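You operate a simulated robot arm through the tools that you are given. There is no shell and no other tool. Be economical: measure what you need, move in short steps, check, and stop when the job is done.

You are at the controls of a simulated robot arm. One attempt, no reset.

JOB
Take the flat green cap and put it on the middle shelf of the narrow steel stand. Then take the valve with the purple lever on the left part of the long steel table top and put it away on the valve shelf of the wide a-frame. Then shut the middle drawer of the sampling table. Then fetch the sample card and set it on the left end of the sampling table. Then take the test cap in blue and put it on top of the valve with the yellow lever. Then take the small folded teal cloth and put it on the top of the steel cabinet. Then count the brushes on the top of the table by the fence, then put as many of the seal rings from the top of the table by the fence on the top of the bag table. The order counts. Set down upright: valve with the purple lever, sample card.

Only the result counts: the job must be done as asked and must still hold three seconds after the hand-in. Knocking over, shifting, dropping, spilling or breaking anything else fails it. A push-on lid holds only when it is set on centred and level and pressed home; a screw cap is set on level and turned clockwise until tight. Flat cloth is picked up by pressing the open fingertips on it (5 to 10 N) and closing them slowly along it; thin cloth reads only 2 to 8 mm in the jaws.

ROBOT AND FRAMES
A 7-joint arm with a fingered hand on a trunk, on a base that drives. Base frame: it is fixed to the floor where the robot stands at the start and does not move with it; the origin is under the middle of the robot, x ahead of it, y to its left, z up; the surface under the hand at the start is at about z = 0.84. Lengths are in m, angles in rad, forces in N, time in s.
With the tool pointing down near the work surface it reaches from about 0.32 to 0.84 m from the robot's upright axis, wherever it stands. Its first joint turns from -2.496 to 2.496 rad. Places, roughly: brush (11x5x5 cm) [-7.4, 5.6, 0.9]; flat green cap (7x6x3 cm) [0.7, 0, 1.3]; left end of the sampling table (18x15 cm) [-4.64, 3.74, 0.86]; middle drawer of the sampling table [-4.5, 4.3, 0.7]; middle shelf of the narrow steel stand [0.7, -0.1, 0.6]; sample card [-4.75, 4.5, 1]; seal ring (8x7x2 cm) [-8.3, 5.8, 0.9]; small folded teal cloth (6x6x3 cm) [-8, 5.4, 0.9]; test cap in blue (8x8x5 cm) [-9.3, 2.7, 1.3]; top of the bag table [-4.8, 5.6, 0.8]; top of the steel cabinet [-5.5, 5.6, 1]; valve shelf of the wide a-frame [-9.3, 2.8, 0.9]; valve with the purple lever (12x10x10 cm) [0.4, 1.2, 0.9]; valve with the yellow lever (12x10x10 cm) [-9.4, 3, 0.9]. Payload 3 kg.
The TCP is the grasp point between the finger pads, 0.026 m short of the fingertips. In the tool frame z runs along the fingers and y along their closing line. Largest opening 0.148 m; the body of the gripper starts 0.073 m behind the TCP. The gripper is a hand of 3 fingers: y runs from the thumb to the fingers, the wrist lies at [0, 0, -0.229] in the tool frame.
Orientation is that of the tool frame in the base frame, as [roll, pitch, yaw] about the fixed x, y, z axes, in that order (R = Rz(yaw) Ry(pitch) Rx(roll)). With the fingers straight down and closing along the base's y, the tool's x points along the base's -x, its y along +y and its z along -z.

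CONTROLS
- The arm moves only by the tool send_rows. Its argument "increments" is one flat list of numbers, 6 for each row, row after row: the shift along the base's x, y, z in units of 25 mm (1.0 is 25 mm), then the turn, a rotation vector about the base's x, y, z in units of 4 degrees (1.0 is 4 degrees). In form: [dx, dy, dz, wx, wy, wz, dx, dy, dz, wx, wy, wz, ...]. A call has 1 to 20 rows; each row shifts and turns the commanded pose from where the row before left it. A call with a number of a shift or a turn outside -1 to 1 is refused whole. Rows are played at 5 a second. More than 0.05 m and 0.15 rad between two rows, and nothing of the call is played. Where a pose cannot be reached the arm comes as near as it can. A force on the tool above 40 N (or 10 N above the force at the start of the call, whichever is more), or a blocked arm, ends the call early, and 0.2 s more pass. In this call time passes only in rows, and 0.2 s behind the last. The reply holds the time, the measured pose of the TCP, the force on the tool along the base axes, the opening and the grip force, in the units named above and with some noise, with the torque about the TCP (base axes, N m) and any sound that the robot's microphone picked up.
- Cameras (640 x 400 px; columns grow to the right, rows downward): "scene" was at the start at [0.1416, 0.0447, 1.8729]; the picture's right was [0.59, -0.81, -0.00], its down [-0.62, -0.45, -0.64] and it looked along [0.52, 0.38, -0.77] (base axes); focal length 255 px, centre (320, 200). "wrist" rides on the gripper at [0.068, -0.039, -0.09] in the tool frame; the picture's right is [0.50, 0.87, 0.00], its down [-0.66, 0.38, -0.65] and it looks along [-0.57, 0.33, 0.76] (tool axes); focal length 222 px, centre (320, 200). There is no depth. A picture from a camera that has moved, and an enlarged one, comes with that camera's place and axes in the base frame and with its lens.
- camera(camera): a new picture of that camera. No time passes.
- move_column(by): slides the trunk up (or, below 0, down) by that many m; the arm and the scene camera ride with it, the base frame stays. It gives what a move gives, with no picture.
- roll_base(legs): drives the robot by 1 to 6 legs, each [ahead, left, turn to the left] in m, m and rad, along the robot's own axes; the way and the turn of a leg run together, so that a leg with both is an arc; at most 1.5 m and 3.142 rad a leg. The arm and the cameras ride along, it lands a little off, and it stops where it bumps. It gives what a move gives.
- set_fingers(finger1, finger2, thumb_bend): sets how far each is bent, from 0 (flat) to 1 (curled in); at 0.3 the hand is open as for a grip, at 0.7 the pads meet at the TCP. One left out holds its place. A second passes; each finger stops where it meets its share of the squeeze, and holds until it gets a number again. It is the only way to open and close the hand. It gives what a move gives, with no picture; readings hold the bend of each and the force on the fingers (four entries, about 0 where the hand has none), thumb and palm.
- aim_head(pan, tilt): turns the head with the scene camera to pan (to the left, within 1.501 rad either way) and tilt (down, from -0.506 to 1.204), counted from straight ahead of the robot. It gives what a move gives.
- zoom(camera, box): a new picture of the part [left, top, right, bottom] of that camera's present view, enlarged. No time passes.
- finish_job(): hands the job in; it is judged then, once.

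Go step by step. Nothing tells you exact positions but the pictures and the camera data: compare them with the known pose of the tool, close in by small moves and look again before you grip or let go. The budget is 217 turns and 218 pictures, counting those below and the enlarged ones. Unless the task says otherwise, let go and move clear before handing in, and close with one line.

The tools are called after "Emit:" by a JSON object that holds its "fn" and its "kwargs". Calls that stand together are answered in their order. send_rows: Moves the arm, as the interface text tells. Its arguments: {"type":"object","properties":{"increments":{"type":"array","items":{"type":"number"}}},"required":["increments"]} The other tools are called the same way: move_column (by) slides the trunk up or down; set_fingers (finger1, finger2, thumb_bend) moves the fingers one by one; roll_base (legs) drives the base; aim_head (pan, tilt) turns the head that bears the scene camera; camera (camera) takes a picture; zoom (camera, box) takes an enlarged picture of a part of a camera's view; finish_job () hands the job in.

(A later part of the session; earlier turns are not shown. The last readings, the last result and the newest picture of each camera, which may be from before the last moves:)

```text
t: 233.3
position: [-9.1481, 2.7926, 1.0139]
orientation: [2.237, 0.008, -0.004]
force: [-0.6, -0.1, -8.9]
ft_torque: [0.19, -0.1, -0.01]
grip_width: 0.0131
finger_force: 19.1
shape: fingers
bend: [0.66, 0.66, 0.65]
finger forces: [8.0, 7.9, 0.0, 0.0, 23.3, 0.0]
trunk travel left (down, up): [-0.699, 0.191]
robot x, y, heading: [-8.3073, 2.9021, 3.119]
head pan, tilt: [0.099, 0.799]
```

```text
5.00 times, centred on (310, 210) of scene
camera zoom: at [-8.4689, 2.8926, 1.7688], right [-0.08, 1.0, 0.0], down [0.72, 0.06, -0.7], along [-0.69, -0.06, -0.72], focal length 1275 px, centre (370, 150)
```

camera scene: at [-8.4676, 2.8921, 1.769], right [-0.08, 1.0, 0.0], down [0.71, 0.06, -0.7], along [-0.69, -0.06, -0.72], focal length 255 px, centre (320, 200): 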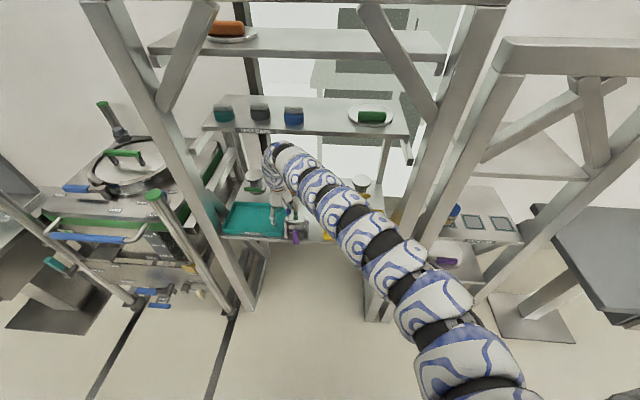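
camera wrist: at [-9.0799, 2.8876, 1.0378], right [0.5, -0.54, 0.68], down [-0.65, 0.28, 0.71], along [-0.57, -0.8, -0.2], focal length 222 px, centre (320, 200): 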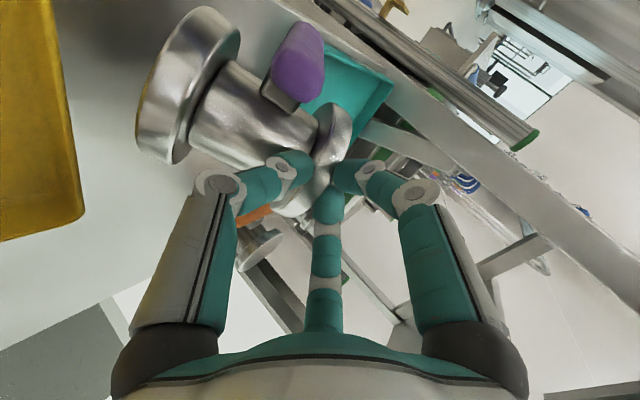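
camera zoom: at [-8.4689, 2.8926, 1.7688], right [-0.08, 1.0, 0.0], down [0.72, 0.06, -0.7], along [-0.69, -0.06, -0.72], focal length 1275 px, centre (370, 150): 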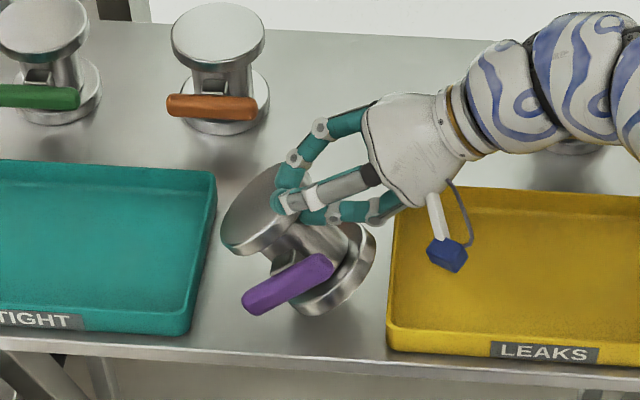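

Emit:
{"fn": "send_rows", "kwargs": {"increments": [-0.1, 0.2, 0.05, -1, 0, 0, -0.1, 0.2, 0.05, -1, 0, 0, -0.1, 0.2, 0.05, -1, 0, 0, -0.1, 0.2, 0, -1, 0, 0, -0.1, 0.2, 0, -1, 0, 0, -0.1, 0.2, 0, -1, 0, 0]}}

Emit:
{"fn": "camera", "kwargs": {"camera": "wrist"}}

Emit:
{"fn": "zoom", "kwargs": {"camera": "scene", "box": [260, 170, 360, 250]}}

```text
t: 234.9
position: [-9.147, 2.7702, 1.0218]
orientation: [1.815, 0.009, 0.043]
force: [0.5, -0.5, -9.0]
ft_torque: [0.17, -0.09, 0.02]
grip_width: 0.0099
finger_force: 22.2
shape: fingers
bend: [0.68, 0.65, 0.65]
finger forces: [8.7, 10.2, 0.0, 0.1, 24.6, 0.1]
trunk travel left (down, up): [-0.699, 0.191]
robot x, y, heading: [-8.3061, 2.8897, -3.13]
head pan, tilt: [0.099, 0.799]
stopped in row 6: the arm was blocked; the commanded pose is now the measured one
```

```text
123 pictures are left
camera wrist: at [-9.083, 2.8706, 1.0049], right [0.52, -0.19, 0.84], down [-0.67, 0.51, 0.53], along [-0.53, -0.84, 0.14], focal length 222 px, centre (320, 200)
```

wrist: 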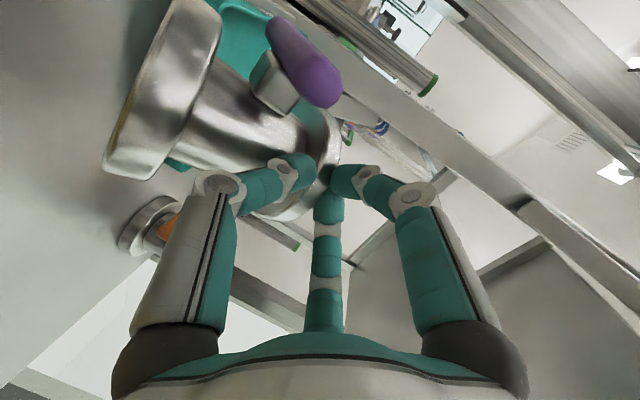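

```text
5.00 times, centred on (310, 210) of scene
camera zoom: at [-8.4586, 2.8726, 1.7694], right [-0.11, 0.99, 0.0], down [0.71, 0.08, -0.7], along [-0.7, -0.07, -0.71], focal length 1275 px, centre (370, 150)
```

zoom: 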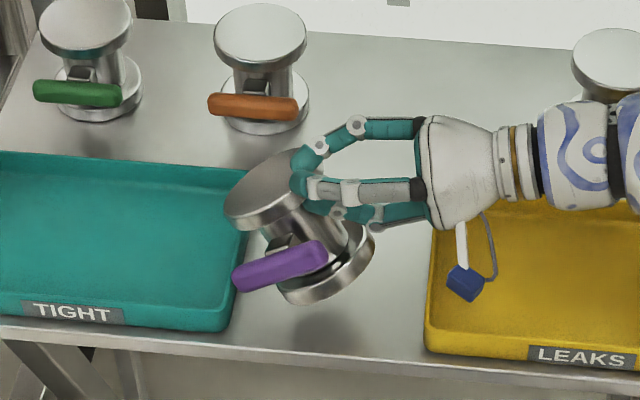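

The arm touched something during the last bit of rotation. Let me look at the wider scene before continuing.

Emit:
{"fn": "camera", "kwargs": {"camera": "scene"}}

```text
121 pictures are left
camera scene: at [-8.4586, 2.8726, 1.7694], right [-0.11, 0.99, 0.0], down [0.71, 0.08, -0.7], along [-0.7, -0.07, -0.71], focal length 255 px, centre (320, 200)
```

scene: 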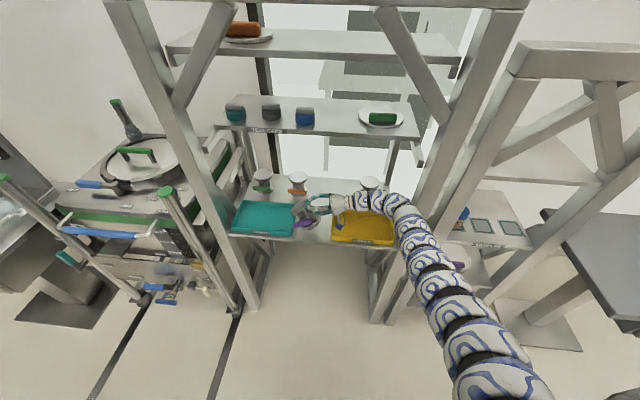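

The forearm met the right post. I'll swing the hand about the vertical (wrist toward me) to free it, keeping the valve in place.

Emit:
{"fn": "send_rows", "kwargs": {"increments": [0.13, 0, 0, 0, 0, -1, 0.13, 0, 0, 0, 0, -1, 0.13, 0, 0, 0, 0, -1, 0.13, 0, 0, 0, 0, -1, 0.13, 0, 0, 0, 0, -1, 0.13, 0, 0, 0, 0, -1, 0.13, 0, 0, 0, 0, -1, 0.13, 0, 0, 0, 0, -1]}}

Emit:
{"fn": "camera", "kwargs": {"camera": "scene"}}

Emit:
{"fn": "zoom", "kwargs": {"camera": "scene", "box": [260, 170, 360, 250]}}

```text
t: 236.7
position: [-9.1315, 2.7859, 1.0165]
orientation: [1.813, 0.005, -0.531]
force: [0.1, 0.2, -9.2]
ft_torque: [0.15, -0.16, 0.01]
grip_width: 0.0001
finger_force: 15.5
shape: fingers
bend: [0.72, 0.64, 0.72]
finger forces: [2.4, 10.7, 0.0, 0.0, 17.8, 0.0]
trunk travel left (down, up): [-0.699, 0.191]
robot x, y, heading: [-8.308, 2.8883, -3.143]
head pan, tilt: [0.099, 0.799]
```

```text
120 pictures are left
camera scene: at [-8.4701, 2.8805, 1.7689], right [-0.1, 0.99, 0.0], down [0.71, 0.07, -0.7], along [-0.69, -0.07, -0.72], focal length 255 px, centre (320, 200)
```

scene: 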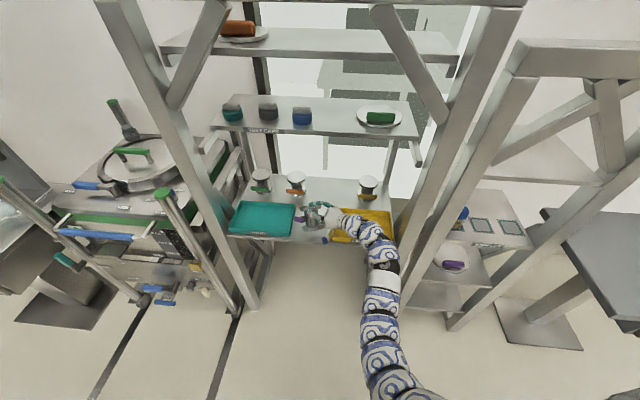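

```text
5.00 times, centred on (310, 210) of scene
camera zoom: at [-8.4701, 2.8805, 1.7689], right [-0.1, 0.99, 0.0], down [0.71, 0.07, -0.7], along [-0.69, -0.07, -0.72], focal length 1275 px, centre (370, 150)
```

zoom: 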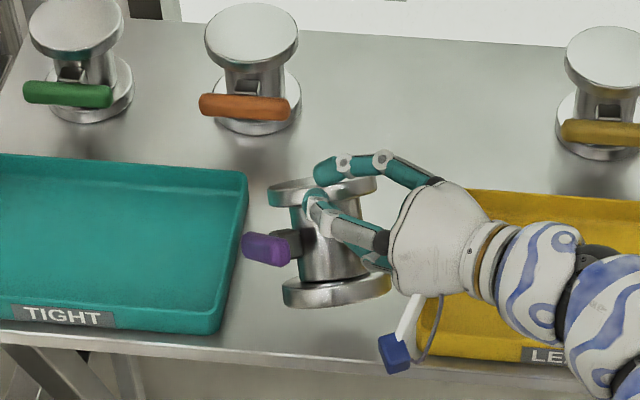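

The valve is close to upright in the gap. I'll shift slightly deeper and lower gently until its base edge touches.

Emit:
{"fn": "send_rows", "kwargs": {"increments": [-0.3, 0, -0.25, 0, 0, 0, -0.3, 0, -0.25, 0, 0, 0, -0.3, 0, -0.25, 0, 0, 0, 0, 0, -0.25, 0, 0, 0]}}

Emit:
{"fn": "zoom", "kwargs": {"camera": "scene", "box": [260, 170, 360, 250]}}

Emit:
{"fn": "camera", "kwargs": {"camera": "wrist"}}

```text
t: 237.7
position: [-9.1538, 2.7857, 0.9927]
orientation: [1.815, 0.003, -0.53]
force: [0.7, 0.3, -8.3]
ft_torque: [0.17, -0.17, 0.03]
grip_width: 0.0001
finger_force: 15.8
shape: fingers
bend: [0.72, 0.64, 0.72]
finger forces: [2.0, 10.8, 0.0, 0.0, 17.8, 0.1]
trunk travel left (down, up): [-0.699, 0.191]
robot x, y, heading: [-8.3059, 2.8914, -3.137]
head pan, tilt: [0.099, 0.799]
```

```text
5.00 times, centred on (310, 210) of scene
camera zoom: at [-8.4706, 2.8807, 1.7689], right [-0.1, 0.99, 0.0], down [0.71, 0.07, -0.7], along [-0.69, -0.07, -0.72], focal length 1275 px, centre (370, 150)
```

zoom: 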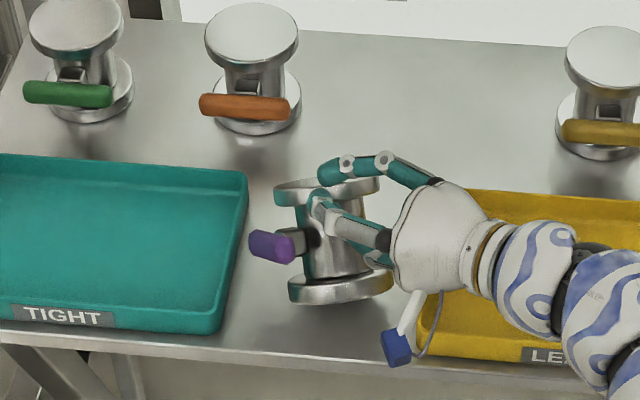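

```text
117 pictures are left
camera wrist: at [-9.0473, 2.835, 0.9757], right [0.33, -0.43, 0.84], down [-0.29, 0.8, 0.53], along [-0.9, -0.42, 0.14], focal length 222 px, centre (320, 200)
```

wrist: 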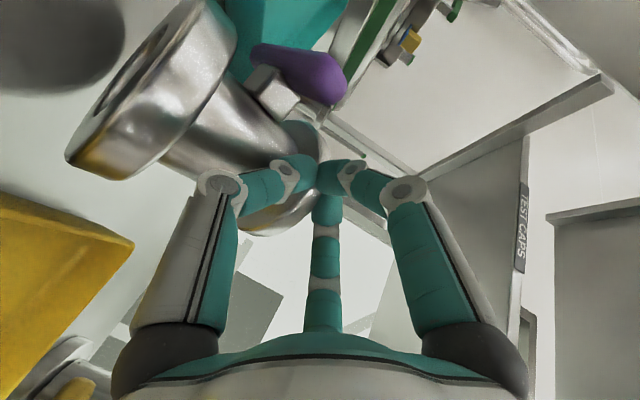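

The tilt is only about 15°. Lowering the last 2 cm to contact.

Emit:
{"fn": "send_rows", "kwargs": {"increments": [0, 0, -0.2, 0, 0, 0, 0, 0, -0.2, 0, 0, 0, 0, 0, -0.2, 0, 0, 0, 0, 0, -0.2, 0, 0, 0]}}

Emit:
{"fn": "zoom", "kwargs": {"camera": "scene", "box": [260, 170, 360, 250]}}

```text
t: 238.7
position: [-9.1526, 2.7855, 0.9784]
orientation: [1.806, 0.007, -0.529]
force: [2.4, -2.7, 25.2]
ft_torque: [-0.42, 0.34, 0.16]
grip_width: 0.0
finger_force: 18.9
shape: fingers
bend: [0.71, 0.61, 0.79]
finger forces: [14.6, 18.8, 0.1, 0.1, 5.1, 0.0]
trunk travel left (down, up): [-0.699, 0.191]
robot x, y, heading: [-8.3128, 2.8926, -3.135]
head pan, tilt: [0.099, 0.799]
```

```text
5.00 times, centred on (310, 210) of scene
camera zoom: at [-8.4664, 2.881, 1.7697], right [-0.1, 0.99, 0.0], down [0.71, 0.07, -0.7], along [-0.69, -0.07, -0.72], focal length 1275 px, centre (370, 150)
```

zoom: 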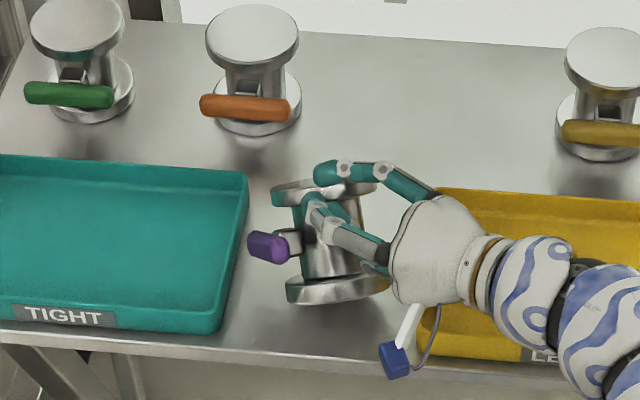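

Base edge is on the shelf but the top leans back about 30°. I'll ease pressure and draw the top toward me so it rights itself about its base edge.

Emit:
{"fn": "send_rows", "kwargs": {"increments": [0.2, 0, 0.1, 0, 0, 0, 0.3, 0, 0.05, 0, 0, 0, 0.3, 0, 0, 0, 0, 0, 0.3, 0, 0, 0, 0, 0]}}

Emit:
{"fn": "zoom", "kwargs": {"camera": "scene", "box": [260, 170, 360, 250]}}

Emit:
{"fn": "camera", "kwargs": {"camera": "wrist"}}

```text
t: 239.7
position: [-9.124, 2.7854, 0.9756]
orientation: [1.814, 0.005, -0.527]
force: [3.7, -1.6, 11.3]
ft_torque: [-0.15, 0.18, 0.05]
grip_width: 0.0
finger_force: 14.9
shape: fingers
bend: [0.71, 0.62, 0.79]
finger forces: [0.1, 15.8, 0.1, 0.1, 14.4, 0.0]
trunk travel left (down, up): [-0.699, 0.191]
robot x, y, heading: [-8.3068, 2.8919, -3.135]
head pan, tilt: [0.099, 0.799]
```

```text
5.00 times, centred on (310, 210) of scene
camera zoom: at [-8.4678, 2.8809, 1.7691], right [-0.1, 0.99, 0.0], down [0.71, 0.07, -0.7], along [-0.69, -0.07, -0.72], focal length 1275 px, centre (370, 150)
```

zoom: 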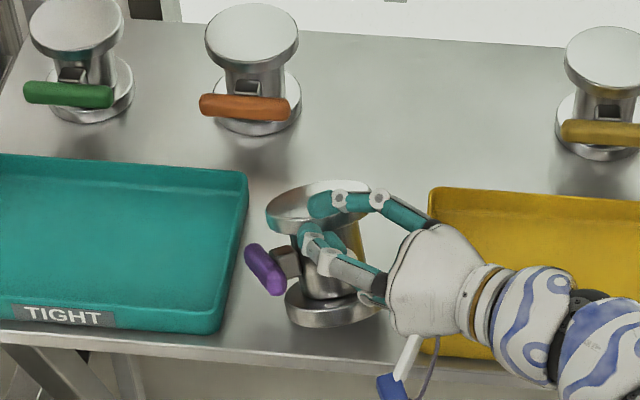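

```text
114 pictures are left
camera wrist: at [-9.0175, 2.8349, 0.9587], right [0.33, -0.43, 0.84], down [-0.29, 0.8, 0.53], along [-0.9, -0.42, 0.14], focal length 222 px, centre (320, 200)
```

wrist: 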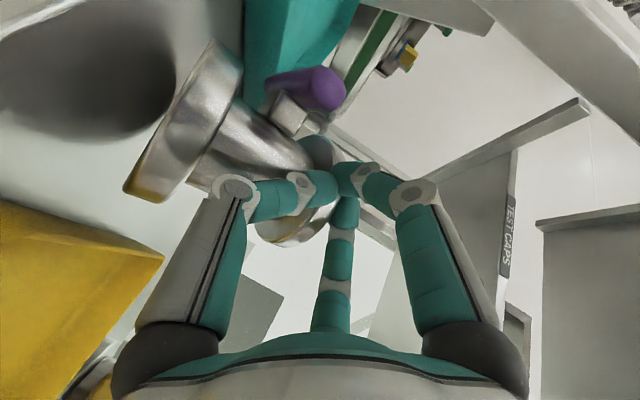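

Nearly upright now (about 15°), base 3 cm inside the shelf edge. I'll release gently so it settles on its base.

Emit:
{"fn": "set_fingers", "kwargs": {"finger1": 0.62, "finger2": 0.58, "thumb_bend": 0.66}}

Emit:
{"fn": "set_fingers", "kwargs": {"finger1": 0.45, "finger2": 0.45, "thumb_bend": 0.5}}

Emit:
{"fn": "zoom", "kwargs": {"camera": "scene", "box": [260, 170, 360, 250]}}

Emit:
{"fn": "camera", "kwargs": {"camera": "wrist"}}

```text
t: 240.7
position: [-9.1261, 2.7856, 0.9764]
orientation: [1.813, 0.006, -0.529]
force: [3.3, 0.0, 3.4]
ft_torque: [0.02, 0.05, 0.08]
grip_width: 0.0138
finger_force: 2.6
shape: fingers
bend: [0.62, 0.56, 0.68]
finger forces: [0.0, 1.6, 0.1, 0.0, 3.8, 0.1]
trunk travel left (down, up): [-0.699, 0.191]
robot x, y, heading: [-8.3085, 2.888, -3.134]
head pan, tilt: [0.099, 0.799]
```

```text
t: 241.7
position: [-9.1274, 2.7852, 0.9753]
orientation: [1.814, 0.006, -0.53]
force: [1.4, -0.1, -1.8]
ft_torque: [0.12, -0.09, 0.0]
grip_width: 0.0725
finger_force: 1.8
shape: fingers
bend: [0.45, 0.45, 0.49]
finger forces: [0.0, 0.0, 0.1, 0.1, 3.6, 0.0]
trunk travel left (down, up): [-0.699, 0.191]
robot x, y, heading: [-8.3087, 2.8903, -3.132]
head pan, tilt: [0.099, 0.799]
```

```text
5.00 times, centred on (310, 210) of scene
camera zoom: at [-8.4697, 2.8809, 1.769], right [-0.1, 0.99, 0.0], down [0.71, 0.07, -0.7], along [-0.69, -0.07, -0.72], focal length 1275 px, centre (370, 150)
```

zoom: 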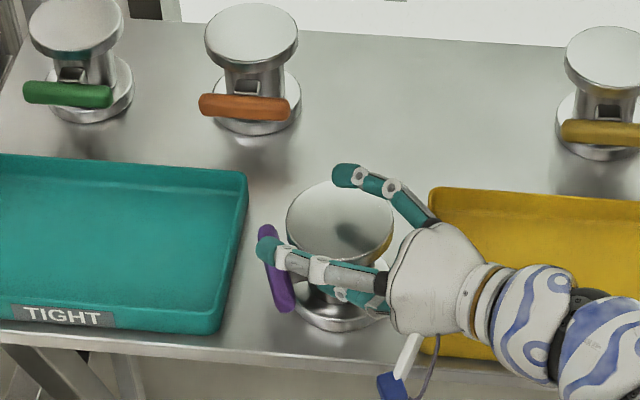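

```text
112 pictures are left
camera wrist: at [-9.0192, 2.8351, 0.9588], right [0.33, -0.43, 0.84], down [-0.29, 0.8, 0.53], along [-0.9, -0.42, 0.14], focal length 222 px, centre (320, 200)
```

wrist: 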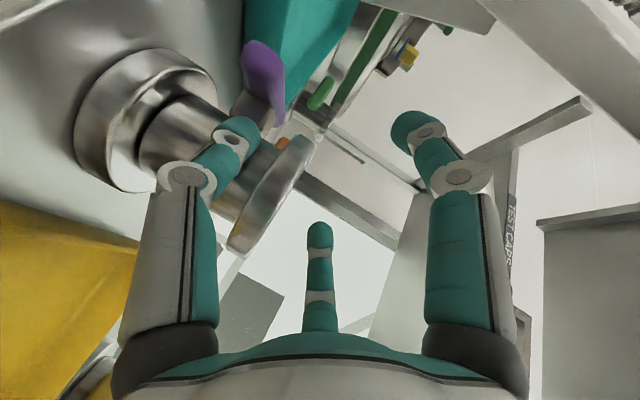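

The valve now stands upright. I'll lower the thumb a touch off the disc and withdraw the hand horizontally.

Emit:
{"fn": "send_rows", "kwargs": {"increments": [0, 0, -0.25, 0, 0, 0, 0.2, 0.34, 0, 0, 0, 0, 0.2, 0.34, 0, 0, 0, 0]}}

Emit:
{"fn": "zoom", "kwargs": {"camera": "scene", "box": [260, 170, 360, 250]}}

Emit:
{"fn": "camera", "kwargs": {"camera": "wrist"}}

```text
t: 242.5
position: [-9.119, 2.8032, 0.9702]
orientation: [1.811, 0.006, -0.53]
force: [0.9, 0.5, 0.2]
ft_torque: [-0.01, 0.02, 0.02]
grip_width: 0.0699
finger_force: 0.0
shape: fingers
bend: [0.45, 0.45, 0.5]
finger forces: [0.0, 0.1, 0.0, 0.1, 0.0, 0.0]
trunk travel left (down, up): [-0.699, 0.191]
robot x, y, heading: [-8.308, 2.8872, -3.134]
head pan, tilt: [0.099, 0.799]
```

```text
5.00 times, centred on (310, 210) of scene
camera zoom: at [-8.4696, 2.8809, 1.769], right [-0.1, 0.99, 0.0], down [0.71, 0.07, -0.7], along [-0.69, -0.07, -0.72], focal length 1275 px, centre (370, 150)
```

zoom: 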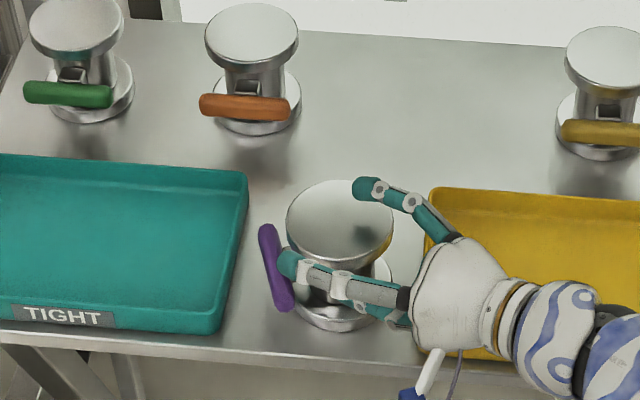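

```text
110 pictures are left
camera wrist: at [-9.0111, 2.8524, 0.9531], right [0.33, -0.43, 0.84], down [-0.29, 0.8, 0.53], along [-0.9, -0.42, 0.14], focal length 222 px, centre (320, 200)
```

wrist: 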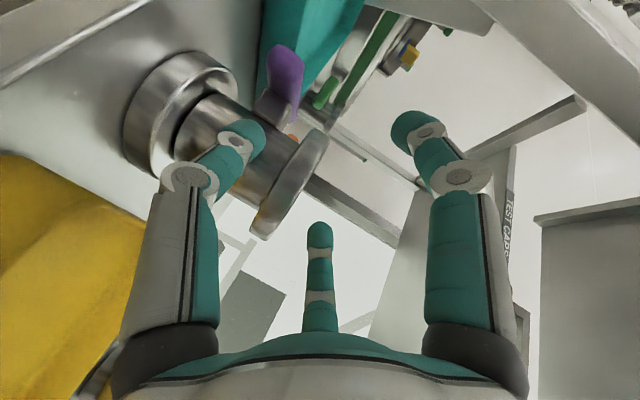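

Emit:
{"fn": "send_rows", "kwargs": {"increments": [0.35, 0.3, 0, 0, 0, 0, 0.4, 0.3, 0, 0, 0, 0, 0.5, 0.3, 0, 0, 0, 0, 0.6, 0.3, 0.1, 0, 0, 0, 0.7, 0.3, 0.2, 0, 0, 0, 0.8, 0.2, 0.4, 0, 0, 0, 0.8, 0, 0.5, 0, 0, 0, 0.8, 0, 0.5, 0, 0, 0]}}

Emit:
{"fn": "zoom", "kwargs": {"camera": "scene", "box": [240, 160, 400, 280]}}

```text
t: 244.3
position: [-8.9915, 2.8449, 1.0126]
orientation: [1.811, 0.002, -0.527]
force: [0.6, -0.3, -0.1]
ft_torque: [0.03, 0.0, -0.01]
grip_width: 0.0698
finger_force: 0.0
shape: fingers
bend: [0.45, 0.45, 0.5]
finger forces: [0.0, 0.0, 0.0, 0.1, 0.1, 0.0]
trunk travel left (down, up): [-0.699, 0.191]
robot x, y, heading: [-8.3108, 2.8882, -3.136]
head pan, tilt: [0.099, 0.799]
```

```text
3.33 times, centred on (320, 220) of scene
camera zoom: at [-8.4691, 2.8808, 1.7691], right [-0.1, 0.99, 0.0], down [0.71, 0.07, -0.7], along [-0.69, -0.07, -0.72], focal length 850 px, centre (320, 133)
```

zoom: 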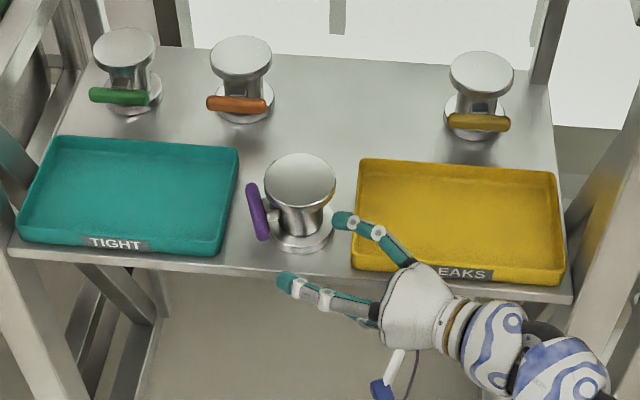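

The purple-lever valve stands upright on the valve shelf. I'll back away a little and bring the hand back to vertical and high for driving.

Emit:
{"fn": "roll_base", "kwargs": {"legs": [[-0.15, 0, 0]]}}

Emit:
{"fn": "send_rows", "kwargs": {"increments": [0, 0, 0.7, 0.8625, -0.506, 0, 0, 0, 0.7, 0.8625, -0.506, 0, 0, 0, 0.7, 0.8625, -0.506, 0, 0, 0, 0.7, 0.8625, -0.506, 0, 0, 0, 0.7, 0.8625, -0.506, 0, 0, 0, 0.7, 0.8625, -0.506, 0, 0, 0, 0.7, 0.8625, -0.506, 0, 0, 0, 0.7, 0.8625, -0.506, 0, 0, 0, 0.7, 0.8625, -0.506, 0, 0, 0, 0.7, 0.8625, -0.506, 0, 0, 0, 0.3, 0.8625, -0.506, 0, 0, 0, 0.3, 0.8625, -0.506, 0, 0, 0, 0.3, 0.8625, -0.506, 0, 0, 0, 0, 0.8625, -0.506, 0, 0, 0, 0, 0.8625, -0.506, 0, 0, 0, 0, 0.8625, -0.506, 0, 0, 0, 0, 0.8625, -0.506, 0, 0, 0, 0, 0.8625, -0.506, 0, 0, 0, 0, 0.8625, -0.506, 0]}}

Emit:
{"fn": "move_column", "kwargs": {"by": 0.19}}

```text
t: 245.6
position: [-8.8409, 2.8438, 1.0137]
orientation: [1.811, 0.005, -0.526]
force: [0.6, -0.9, 1.0]
ft_torque: [0.02, -0.01, 0.0]
grip_width: 0.0702
finger_force: 0.1
shape: fingers
bend: [0.45, 0.45, 0.5]
finger forces: [0.0, 0.0, 0.0, 0.0, 0.1, 0.0]
trunk travel left (down, up): [-0.699, 0.191]
robot x, y, heading: [-8.1613, 2.8907, -3.129]
head pan, tilt: [0.099, 0.799]
```

```text
t: 249.6
position: [-8.8431, 2.8451, 1.2093]
orientation: [2.781, 0.002, -0.525]
force: [-0.8, 0.8, 1.1]
ft_torque: [0.01, 0.01, 0.01]
grip_width: 0.0701
finger_force: 0.0
shape: fingers
bend: [0.45, 0.45, 0.5]
finger forces: [0.0, 0.0, 0.1, 0.0, 0.0, 0.0]
out of reach, approached as far as the arm can: row 15, 16, 17, 18, 19
trunk travel left (down, up): [-0.699, 0.191]
robot x, y, heading: [-8.157, 2.8917, -3.134]
head pan, tilt: [0.099, 0.799]
```

```text
t: 251.7
position: [-8.8427, 2.8442, 1.399]
orientation: [2.781, 0.002, -0.525]
force: [0.4, 0.2, 0.3]
ft_torque: [-0.02, -0.01, -0.01]
grip_width: 0.0705
finger_force: 0.0
shape: fingers
bend: [0.45, 0.45, 0.5]
finger forces: [0.0, 0.0, 0.0, 0.1, 0.0, 0.0]
trunk travel left (down, up): [-0.889, 0.001]
robot x, y, heading: [-8.1607, 2.8893, -3.135]
head pan, tilt: [0.099, 0.799]
```

Driving back out by the reverse route, first out of the lane and along the corridor.

Emit:
{"fn": "roll_base", "kwargs": {"legs": [[0, 0, -1.57], [0.95, 0, 0], [0.9, 0, 0], [0, -1.0, 0], [0, -0.7, 0]]}}

```text
t: 273.2
position: [-6.5707, 5.4994, 1.3997]
orientation: [2.782, 0.001, -2.06]
force: [-0.3, 0.6, -0.1]
ft_torque: [0.01, 0.02, 0.04]
grip_width: 0.0702
finger_force: 0.0
shape: fingers
bend: [0.45, 0.45, 0.5]
finger forces: [0.0, 0.1, 0.0, 0.0, 0.1, 0.0]
trunk travel left (down, up): [-0.889, 0.001]
robot x, y, heading: [-6.5016, 4.8199, 1.614]
head pan, tilt: [0.099, 0.799]
```

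Emit:
{"fn": "roll_base", "kwargs": {"legs": [[1.2, 0, 0], [1.18, 0, 0], [0, 0, 0.89], [-0.96, -0.715, 0]]}}

```text
t: 292.9
position: [-5.9928, 7.5922, 1.3994]
orientation: [2.782, 0.001, -1.151]
force: [0.6, 0.1, -0.4]
ft_torque: [-0.01, -0.03, 0.01]
grip_width: 0.0702
finger_force: 0.0
shape: fingers
bend: [0.45, 0.45, 0.5]
finger forces: [0.0, 0.1, 0.1, 0.0, 0.1, 0.0]
trunk travel left (down, up): [-0.889, 0.001]
robot x, y, heading: [-5.4122, 7.2279, 2.519]
head pan, tilt: [0.099, 0.799]
```

Emit:
{"fn": "roll_base", "kwargs": {"legs": [[-1.241, -0.178, 0], [-1.03, 0.406, 0], [-0.71, 0.13, 0], [0, 0, 0.622], [0, 0.8, 0]]}}

Emit:
{"fn": "aim_head", "kwargs": {"pan": 0.1, "tilt": 0.5}}

Emit:
{"fn": "camera", "kwargs": {"camera": "scene"}}

```text
t: 313.7
position: [-3.8124, 4.3481, 1.399]
orientation: [2.782, 0.003, -0.501]
force: [0.1, 0.1, 0.6]
ft_torque: [0.02, 0.02, 0.02]
grip_width: 0.0702
finger_force: 0.1
shape: fingers
bend: [0.45, 0.45, 0.5]
finger forces: [0.1, 0.0, 0.1, 0.0, 0.0, 0.0]
trunk travel left (down, up): [-0.889, 0.001]
robot x, y, heading: [-3.1287, 4.4112, -3.11]
head pan, tilt: [0.099, 0.799]
```

```text
t: 314.5
position: [-3.8127, 4.3489, 1.399]
orientation: [2.781, 0.002, -0.5]
force: [0.0, -0.7, -0.4]
ft_torque: [0.0, -0.02, 0.0]
grip_width: 0.0703
finger_force: 0.0
shape: fingers
bend: [0.45, 0.45, 0.5]
finger forces: [0.1, 0.1, 0.0, 0.0, 0.1, 0.0]
trunk travel left (down, up): [-0.889, 0.001]
robot x, y, heading: [-3.1338, 4.4092, -3.113]
head pan, tilt: [0.099, 0.499]
```

```text
108 pictures are left
camera scene: at [-3.3013, 4.3964, 1.9849], right [-0.13, 0.99, 0.0], down [0.48, 0.06, -0.88], along [-0.87, -0.11, -0.48], focal length 255 px, centre (320, 200)
```

scene: 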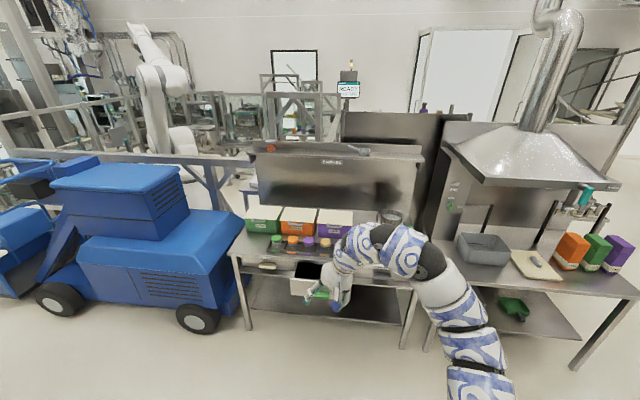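

Emit:
{"fn": "zoom", "kwargs": {"camera": "scene", "box": [225, 190, 435, 320]}}

Emit:
{"fn": "camera", "kwargs": {"camera": "wrist"}}

```text
3.05 times, centred on (330, 255) of scene
camera zoom: at [-3.3013, 4.3964, 1.9849], right [-0.13, 0.99, 0.0], down [0.48, 0.06, -0.88], along [-0.87, -0.11, -0.48], focal length 777 px, centre (290, 32)
```

zoom: 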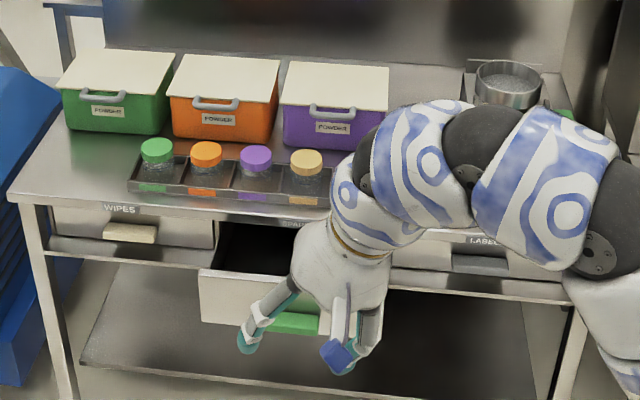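

```text
106 pictures are left
camera wrist: at [-3.7206, 4.3756, 1.4702], right [0.05, -0.95, 0.3], down [-0.63, 0.2, 0.75], along [-0.77, -0.23, -0.59], focal length 222 px, centre (320, 200)
```

wrist: 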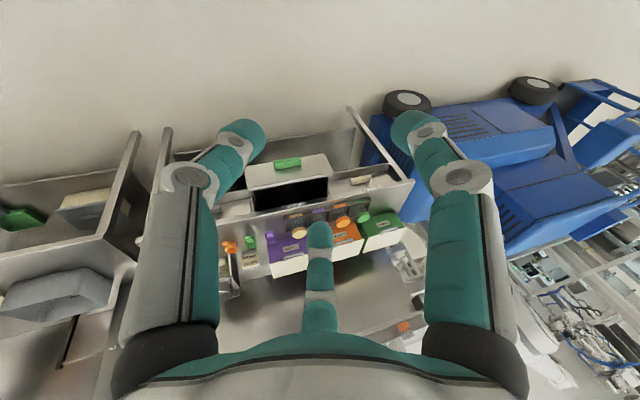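

The middle drawer stands open, with its green handle at about (-4.40, 4.25, 0.70). I'll make a closed fist, lower the trunk, and tilt the fingers forward for pushing.

Emit:
{"fn": "set_fingers", "kwargs": {"finger1": 0.7, "finger2": 0.7, "thumb_bend": 0.7}}

Emit:
{"fn": "send_rows", "kwargs": {"increments": [-0.6, -0.2, 0, 0.358, 0.865, -0.351, -0.6, -0.2, 0, 0.358, 0.865, -0.351, -0.6, -0.2, 0, 0.358, 0.865, -0.351, -0.6, -0.2, 0, 0.358, 0.865, -0.351, -0.6, -0.2, 0, 0.358, 0.865, -0.351, -0.6, -0.2, 0, 0.358, 0.865, -0.351, -0.6, -0.2, 0, 0.358, 0.865, -0.351, -0.6, 0, 0, 0.358, 0.865, -0.351, -0.6, 0, 0, 0.358, 0.865, -0.351]}}

Emit:
{"fn": "move_column", "kwargs": {"by": -0.4}}

Emit:
{"fn": "move_column", "kwargs": {"by": -0.28}}

Emit:
{"fn": "camera", "kwargs": {"camera": "scene"}}

Emit:
{"fn": "camera", "kwargs": {"camera": "wrist"}}

```text
t: 315.5
position: [-3.8127, 4.3484, 1.3996]
orientation: [2.783, 0.002, -0.501]
force: [-0.7, -0.5, 0.8]
ft_torque: [0.0, -0.03, -0.03]
grip_width: 0.0003
finger_force: 0.0
shape: fingers
bend: [0.69, 0.69, 0.7]
finger forces: [0.0, 0.1, 0.0, 0.0, 0.0, 0.0]
trunk travel left (down, up): [-0.889, 0.001]
robot x, y, heading: [-3.1286, 4.4127, -3.111]
head pan, tilt: [0.099, 0.499]
```

```text
t: 317.5
position: [-3.9471, 4.3124, 1.4011]
orientation: [2.638, 0.574, -0.772]
force: [-0.1, 0.1, -0.2]
ft_torque: [-0.01, 0.01, 0.01]
grip_width: 0.0002
finger_force: 0.1
shape: fingers
bend: [0.69, 0.69, 0.7]
finger forces: [0.0, 0.0, 0.1, 0.0, 0.0, 0.0]
trunk travel left (down, up): [-0.889, 0.001]
robot x, y, heading: [-3.1281, 4.4085, -3.114]
head pan, tilt: [0.099, 0.499]
```

```text
t: 321.3
position: [-3.9468, 4.3139, 0.9995]
orientation: [2.638, 0.572, -0.769]
force: [0.3, -0.2, -0.1]
ft_torque: [0.0, 0.0, 0.01]
grip_width: 0.0
finger_force: 0.0
shape: fingers
bend: [0.69, 0.69, 0.7]
finger forces: [0.0, 0.0, 0.0, 0.1, 0.0, 0.0]
trunk travel left (down, up): [-0.489, 0.401]
robot x, y, heading: [-3.1294, 4.4101, -3.108]
head pan, tilt: [0.099, 0.499]
```

```text
t: 324.2
position: [-3.9474, 4.3129, 0.7205]
orientation: [2.637, 0.575, -0.771]
force: [0.1, 0.6, -1.0]
ft_torque: [0.01, 0.0, 0.01]
grip_width: 0.0001
finger_force: 0.1
shape: fingers
bend: [0.69, 0.69, 0.7]
finger forces: [0.0, 0.1, 0.0, 0.0, 0.0, 0.0]
trunk travel left (down, up): [-0.209, 0.681]
robot x, y, heading: [-3.129, 4.4106, -3.108]
head pan, tilt: [0.099, 0.499]
```

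```text
105 pictures are left
camera scene: at [-3.3012, 4.3964, 1.305], right [-0.13, 0.99, 0.0], down [0.47, 0.06, -0.88], along [-0.87, -0.11, -0.48], focal length 255 px, centre (320, 200)
```

scene: 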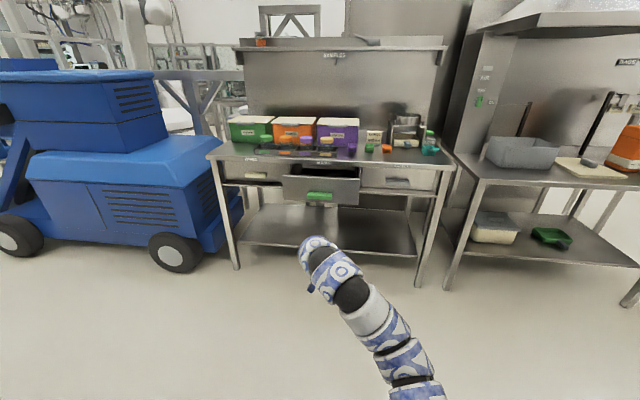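

```text
104 pictures are left
camera wrist: at [-3.829, 4.3057, 0.7338], right [-0.06, -0.99, 0.08], down [-0.11, 0.09, 0.99], along [-0.99, 0.05, -0.12], focal length 222 px, centre (320, 200)
```

wrist: 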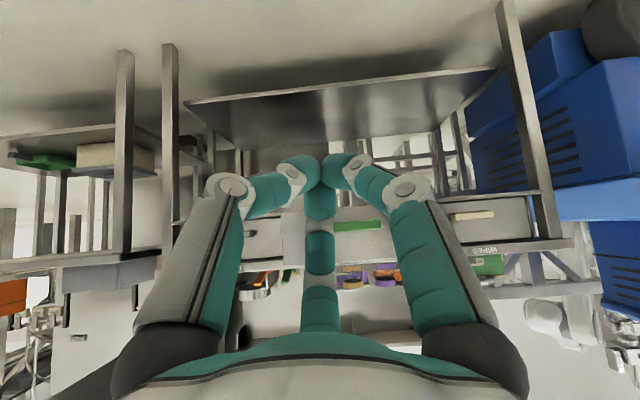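

The drawer panel spans y 4.06–4.44; its handle is centred at y 4.25, z 0.71. I'll line up and drive forward close to it.

Emit:
{"fn": "roll_base", "kwargs": {"legs": [[0.36, 0.047, 0]]}}

Emit:
{"fn": "camera", "kwargs": {"camera": "scene"}}

```text
t: 326.5
position: [-4.3152, 4.2503, 0.7211]
orientation: [2.636, 0.572, -0.765]
force: [0.0, -0.2, 0.2]
ft_torque: [-0.03, 0.02, 0.01]
grip_width: 0.0
finger_force: 0.1
shape: fingers
bend: [0.69, 0.69, 0.7]
finger forces: [0.0, 0.0, 0.0, 0.1, 0.0, 0.1]
trunk travel left (down, up): [-0.209, 0.681]
robot x, y, heading: [-3.5005, 4.3519, -3.104]
head pan, tilt: [0.099, 0.499]
```

```text
103 pictures are left
camera scene: at [-3.6699, 4.3373, 1.305], right [-0.13, 0.99, 0.0], down [0.47, 0.06, -0.88], along [-0.87, -0.12, -0.48], focal length 255 px, centre (320, 200)
```

scene: 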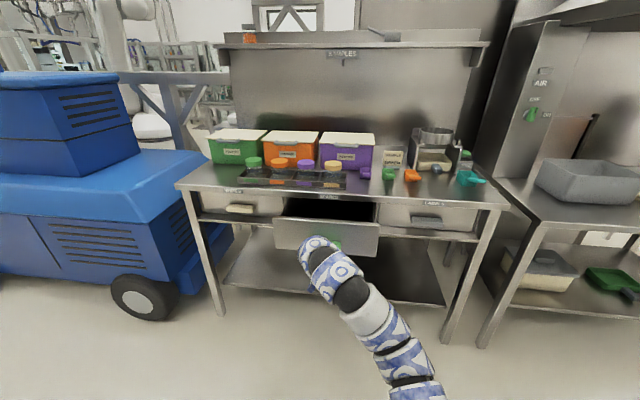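

Emit:
{"fn": "send_rows", "kwargs": {"increments": [-0.6, 0, 0, 0, 0, 0, -0.6, 0, 0, 0, 0, 0, -0.6, 0, 0, 0, 0, 0, -0.6, 0, 0, 0, 0, 0, -0.6, 0, 0, 0, 0, 0, -0.6, 0, 0, 0, 0, 0]}}

Emit:
{"fn": "camera", "kwargs": {"camera": "scene"}}

```text
t: 327.9
position: [-4.4053, 4.2501, 0.7219]
orientation: [2.636, 0.573, -0.763]
force: [0.1, 0.3, -0.9]
ft_torque: [0.03, 0.0, 0.0]
grip_width: 0.0001
finger_force: 0.0
shape: fingers
bend: [0.69, 0.7, 0.7]
finger forces: [0.0, 0.0, 0.0, 0.1, 0.0, 0.1]
trunk travel left (down, up): [-0.209, 0.681]
robot x, y, heading: [-3.4995, 4.3515, -3.102]
head pan, tilt: [0.099, 0.499]
```

```text
102 pictures are left
camera scene: at [-3.6701, 4.3373, 1.305], right [-0.13, 0.99, 0.0], down [0.47, 0.06, -0.88], along [-0.87, -0.12, -0.48], focal length 255 px, centre (320, 200)
```

scene: 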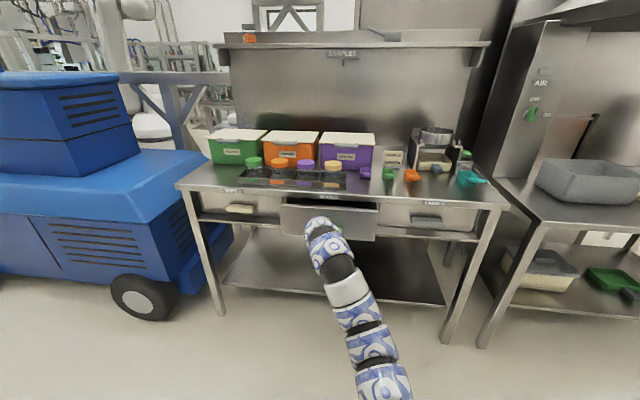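

The drawer is moving in easily. Continue pushing until it resists.

Emit:
{"fn": "send_rows", "kwargs": {"increments": [-0.4, 0, 0, 0, 0, 0, -0.4, 0, 0, 0, 0, 0, -0.4, 0, 0, 0, 0, 0, -0.4, 0, 0, 0, 0, 0, -0.4, 0, 0, 0, 0, 0]}}

Emit:
{"fn": "zoom", "kwargs": {"camera": "scene", "box": [180, 130, 500, 330]}}

```text
t: 329.1
position: [-4.4564, 4.2496, 0.7207]
orientation: [2.637, 0.572, -0.765]
force: [0.2, 0.0, -0.1]
ft_torque: [-0.01, 0.02, -0.02]
grip_width: 0.0004
finger_force: 0.1
shape: fingers
bend: [0.69, 0.7, 0.7]
finger forces: [0.1, 0.0, 0.0, 0.1, 0.0, 0.1]
trunk travel left (down, up): [-0.209, 0.681]
robot x, y, heading: [-3.4982, 4.3544, -3.105]
head pan, tilt: [0.099, 0.499]
```

```text
2.00 times, centred on (340, 230) of scene
camera zoom: at [-3.6701, 4.3373, 1.3049], right [-0.13, 0.99, 0.0], down [0.47, 0.06, -0.88], along [-0.87, -0.12, -0.48], focal length 510 px, centre (280, 140)
```

zoom: 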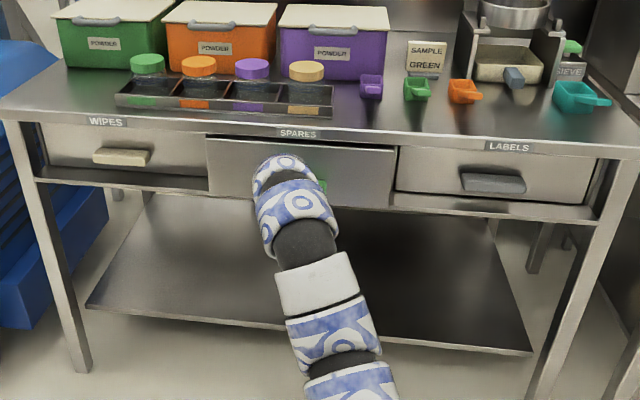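

Emit:
{"fn": "send_rows", "kwargs": {"increments": [-0.3, 0, 0, 0, 0, 0, -0.3, 0, 0, 0, 0, 0, -0.3, 0, 0, 0, 0, 0, -0.3, 0, 0, 0, 0, 0, -0.3, 0, 0, 0, 0, 0, -0.3, 0, 0, 0, 0, 0]}}

Emit:
{"fn": "zoom", "kwargs": {"camera": "scene", "box": [180, 130, 500, 330]}}

```text
t: 330.5
position: [-4.5003, 4.2507, 0.7205]
orientation: [2.636, 0.572, -0.765]
force: [0.1, -0.5, 0.0]
ft_torque: [0.0, -0.04, 0.03]
grip_width: 0.0
finger_force: 0.2
shape: fingers
bend: [0.69, 0.7, 0.7]
finger forces: [0.1, 0.0, 0.1, 0.0, 0.1, 0.0]
trunk travel left (down, up): [-0.209, 0.681]
robot x, y, heading: [-3.4997, 4.3541, -3.102]
head pan, tilt: [0.099, 0.499]
```

```text
2.00 times, centred on (340, 230) of scene
camera zoom: at [-3.6701, 4.3372, 1.305], right [-0.14, 0.99, 0.0], down [0.47, 0.06, -0.88], along [-0.87, -0.12, -0.48], focal length 510 px, centre (280, 140)
```

zoom: 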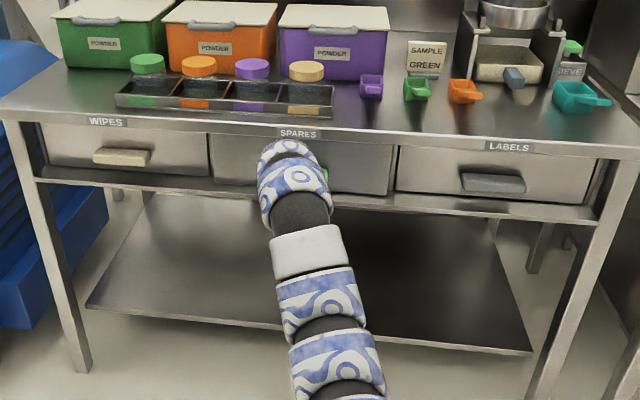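

Emit:
{"fn": "send_rows", "kwargs": {"increments": [-0.2, 0, 0, 0, 0, 0, -0.2, 0, 0, 0, 0, 0, -0.2, 0, 0, 0, 0, 0, -0.2, 0, 0, 0, 0, 0]}}

Emit:
{"fn": "zoom", "kwargs": {"camera": "scene", "box": [240, 160, 440, 285]}}

```text
t: 331.5
position: [-4.5206, 4.2503, 0.7198]
orientation: [2.636, 0.573, -0.766]
force: [-0.1, -0.3, 0.0]
ft_torque: [-0.01, 0.02, -0.01]
grip_width: 0.0004
finger_force: 0.0
shape: fingers
bend: [0.69, 0.7, 0.7]
finger forces: [0.0, 0.1, 0.1, 0.0, 0.0, 0.0]
trunk travel left (down, up): [-0.209, 0.681]
robot x, y, heading: [-3.4982, 4.3506, -3.106]
head pan, tilt: [0.099, 0.499]
```

```text
3.20 times, centred on (340, 222) of scene
camera zoom: at [-3.6701, 4.3372, 1.3049], right [-0.14, 0.99, 0.0], down [0.47, 0.06, -0.88], along [-0.87, -0.12, -0.48], focal length 816 px, centre (256, 128)
```

zoom: 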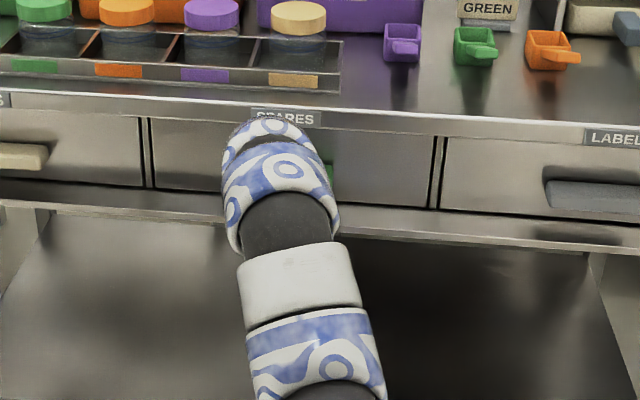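

Emit:
{"fn": "send_rows", "kwargs": {"increments": [-0.2, 0, 0, 0, 0, 0, -0.2, 0, 0, 0, 0, 0, -0.2, 0, 0, 0, 0, 0, -0.2, 0, 0, 0, 0, 0, -0.2, 0, 0, 0, 0, 0]}}

Emit:
{"fn": "zoom", "kwargs": {"camera": "scene", "box": [240, 160, 440, 285]}}

```text
t: 332.7
position: [-4.5443, 4.2494, 0.7219]
orientation: [2.636, 0.574, -0.766]
force: [23.7, 2.0, 5.1]
ft_torque: [-0.02, 0.69, -0.08]
grip_width: 0.0011
finger_force: 10.8
shape: fingers
bend: [0.7, 0.71, 0.69]
finger forces: [0.0, 22.0, 0.0, 0.1, 0.0, 0.0]
trunk travel left (down, up): [-0.209, 0.681]
robot x, y, heading: [-3.4976, 4.3533, -3.103]
head pan, tilt: [0.099, 0.499]
```

```text
3.20 times, centred on (340, 222) of scene
camera zoom: at [-3.6681, 4.3373, 1.3052], right [-0.14, 0.99, 0.0], down [0.47, 0.06, -0.88], along [-0.87, -0.12, -0.48], focal length 816 px, centre (256, 128)
```

zoom: 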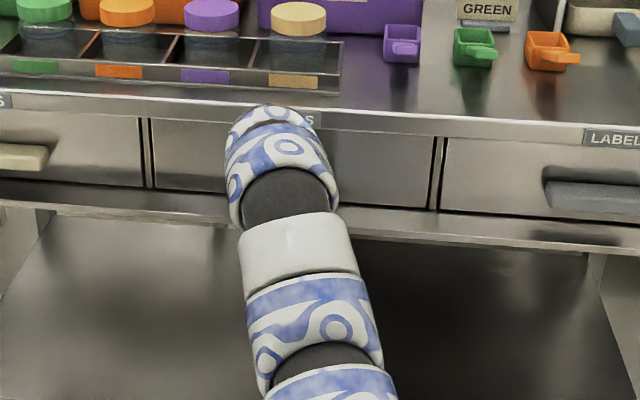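

The drawer is shut against its stop. I'll back the hand off, and take a close look at the sample card.

Emit:
{"fn": "send_rows", "kwargs": {"increments": [0.4, 0, 0, 0, 0, 0, 0.8, 0, 0, 0, 0, 0, 0.8, 0, 0, 0, 0, 0, 0.8, 0, 0, 0, 0, 0]}}

Emit:
{"fn": "roll_base", "kwargs": {"legs": [[-0.25, 0, 0]]}}

Emit:
{"fn": "move_column", "kwargs": {"by": 0.4}}

Emit:
{"fn": "zoom", "kwargs": {"camera": "scene", "box": [180, 150, 480, 330]}}

```text
t: 333.7
position: [-4.4741, 4.2502, 0.7196]
orientation: [2.636, 0.573, -0.768]
force: [-0.4, 0.1, 0.6]
ft_torque: [0.0, -0.01, 0.01]
grip_width: 0.0006
finger_force: 0.2
shape: fingers
bend: [0.69, 0.7, 0.7]
finger forces: [0.1, 0.0, 0.0, 0.0, 0.1, 0.0]
trunk travel left (down, up): [-0.209, 0.681]
robot x, y, heading: [-3.4996, 4.3492, -3.104]
head pan, tilt: [0.099, 0.499]
```

```text
t: 335.6
position: [-4.2334, 4.3018, 0.7199]
orientation: [2.637, 0.572, -0.792]
force: [-0.1, -0.7, 0.2]
ft_torque: [0.05, 0.03, -0.05]
grip_width: 0.0006
finger_force: 0.0
shape: fingers
bend: [0.69, 0.7, 0.7]
finger forces: [0.0, 0.0, 0.1, 0.1, 0.0, 0.0]
trunk travel left (down, up): [-0.209, 0.681]
robot x, y, heading: [-3.2581, 4.3755, -3.13]
head pan, tilt: [0.099, 0.499]
```

```text
t: 339.4
position: [-4.2335, 4.3, 1.1197]
orientation: [2.637, 0.572, -0.792]
force: [-0.7, -0.4, 0.2]
ft_torque: [-0.05, 0.02, -0.02]
grip_width: 0.0006
finger_force: 0.1
shape: fingers
bend: [0.69, 0.7, 0.7]
finger forces: [0.0, 0.1, 0.0, 0.1, 0.1, 0.0]
trunk travel left (down, up): [-0.609, 0.281]
robot x, y, heading: [-3.2502, 4.3775, -3.133]
head pan, tilt: [0.099, 0.499]
```

```text
2.13 times, centred on (330, 240) of scene
camera zoom: at [-3.4264, 4.3666, 1.7049], right [-0.11, 0.99, 0.0], down [0.48, 0.05, -0.88], along [-0.87, -0.1, -0.48], focal length 544 px, centre (299, 115)
```

zoom: 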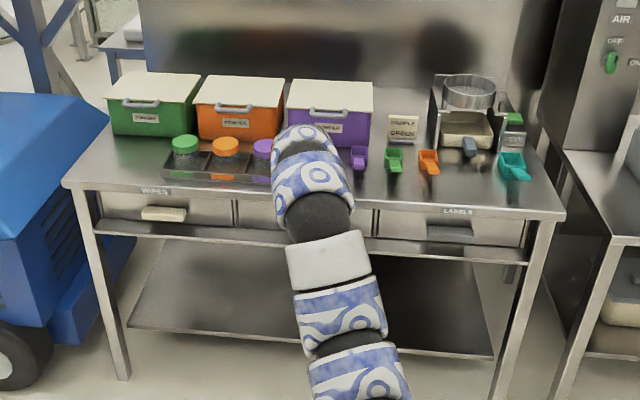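

The card stands at about (-4.82, 4.51), a small upright sign near scoops. I'll set the hand vertical with the thumb toward me, for a pinch across its thin direction.

Emit:
{"fn": "send_rows", "kwargs": {"increments": [0.75, 0, 0.2, 0, -0.97, 0, 0.75, 0, 0.2, 0, -0.97, 0, 0.75, 0, 0.2, 0, -0.97, 0, 0.75, 0, 0.2, 0, -0.97, 0, 0.75, 0, 0.2, 0, -0.97, 0, 0.75, 0, 0.2, 0, -0.97, 0, 0.75, 0, 0.2, 0, -0.97, 0, 0.75, 0, 0.2, 0, -0.97, 0, 0.75, 0, 0.2, 0, -0.97, 0, 0.75, 0, 0.2, 0, -0.97, 0, 0.75, 0, 0.2, 0, -0.97, 0]}}

Emit:
{"fn": "send_rows", "kwargs": {"increments": [0, 0, 0, 0, 0, -1, 0, 0, 0, 0, 0, -1, 0, 0, 0, 0, 0, -1, 0, 0, 0, 0, 0, -1, 0, 0, 0, 0, 0, -1, 0, 0, 0, 0, 0, -1, 0, 0, 0, 0, 0, -1, 0, 0, 0, 0, 0, -1, 0, 0, 0, 0, 0, -1, 0, 0, 0, 0, 0, -1, 0, 0, 0, 0, 0, -1, 0, 0, 0, 0, 0, -1, 0, 0, 0, 0, 0, -1]}}

Emit:
{"fn": "set_fingers", "kwargs": {"finger1": 0.5, "finger2": 0.5, "thumb_bend": 0.5}}

```text
t: 341.8
position: [-4.0439, 4.2974, 1.1809]
orientation: [3.141, -0.005, -0.64]
force: [0.2, -0.7, -0.2]
ft_torque: [-0.05, 0.01, 0.01]
grip_width: 0.0005
finger_force: 0.1
shape: fingers
bend: [0.69, 0.7, 0.7]
finger forces: [0.1, 0.1, 0.0, 0.0, 0.2, 0.0]
out of reach, approached as far as the arm can: row 9
trunk travel left (down, up): [-0.609, 0.281]
robot x, y, heading: [-3.2566, 4.3774, -3.134]
head pan, tilt: [0.099, 0.499]
```

```text
t: 344.6
position: [-4.0443, 4.2964, 1.1817]
orientation: [3.141, -0.003, -1.55]
force: [0.5, 1.0, 0.4]
ft_torque: [0.02, 0.01, 0.0]
grip_width: 0.0004
finger_force: 0.1
shape: fingers
bend: [0.69, 0.7, 0.7]
finger forces: [0.1, 0.0, 0.0, 0.1, 0.1, 0.1]
trunk travel left (down, up): [-0.609, 0.281]
robot x, y, heading: [-3.2534, 4.3743, -3.13]
head pan, tilt: [0.099, 0.499]
```

```text
t: 345.6
position: [-4.0439, 4.297, 1.18]
orientation: [3.14, -0.005, -1.549]
force: [-0.3, -0.5, -0.4]
ft_torque: [0.05, -0.04, 0.0]
grip_width: 0.0614
finger_force: 0.0
shape: fingers
bend: [0.5, 0.5, 0.5]
finger forces: [0.0, 0.0, 0.1, 0.1, 0.0, 0.0]
trunk travel left (down, up): [-0.609, 0.281]
robot x, y, heading: [-3.2504, 4.3771, -3.13]
head pan, tilt: [0.099, 0.499]
```

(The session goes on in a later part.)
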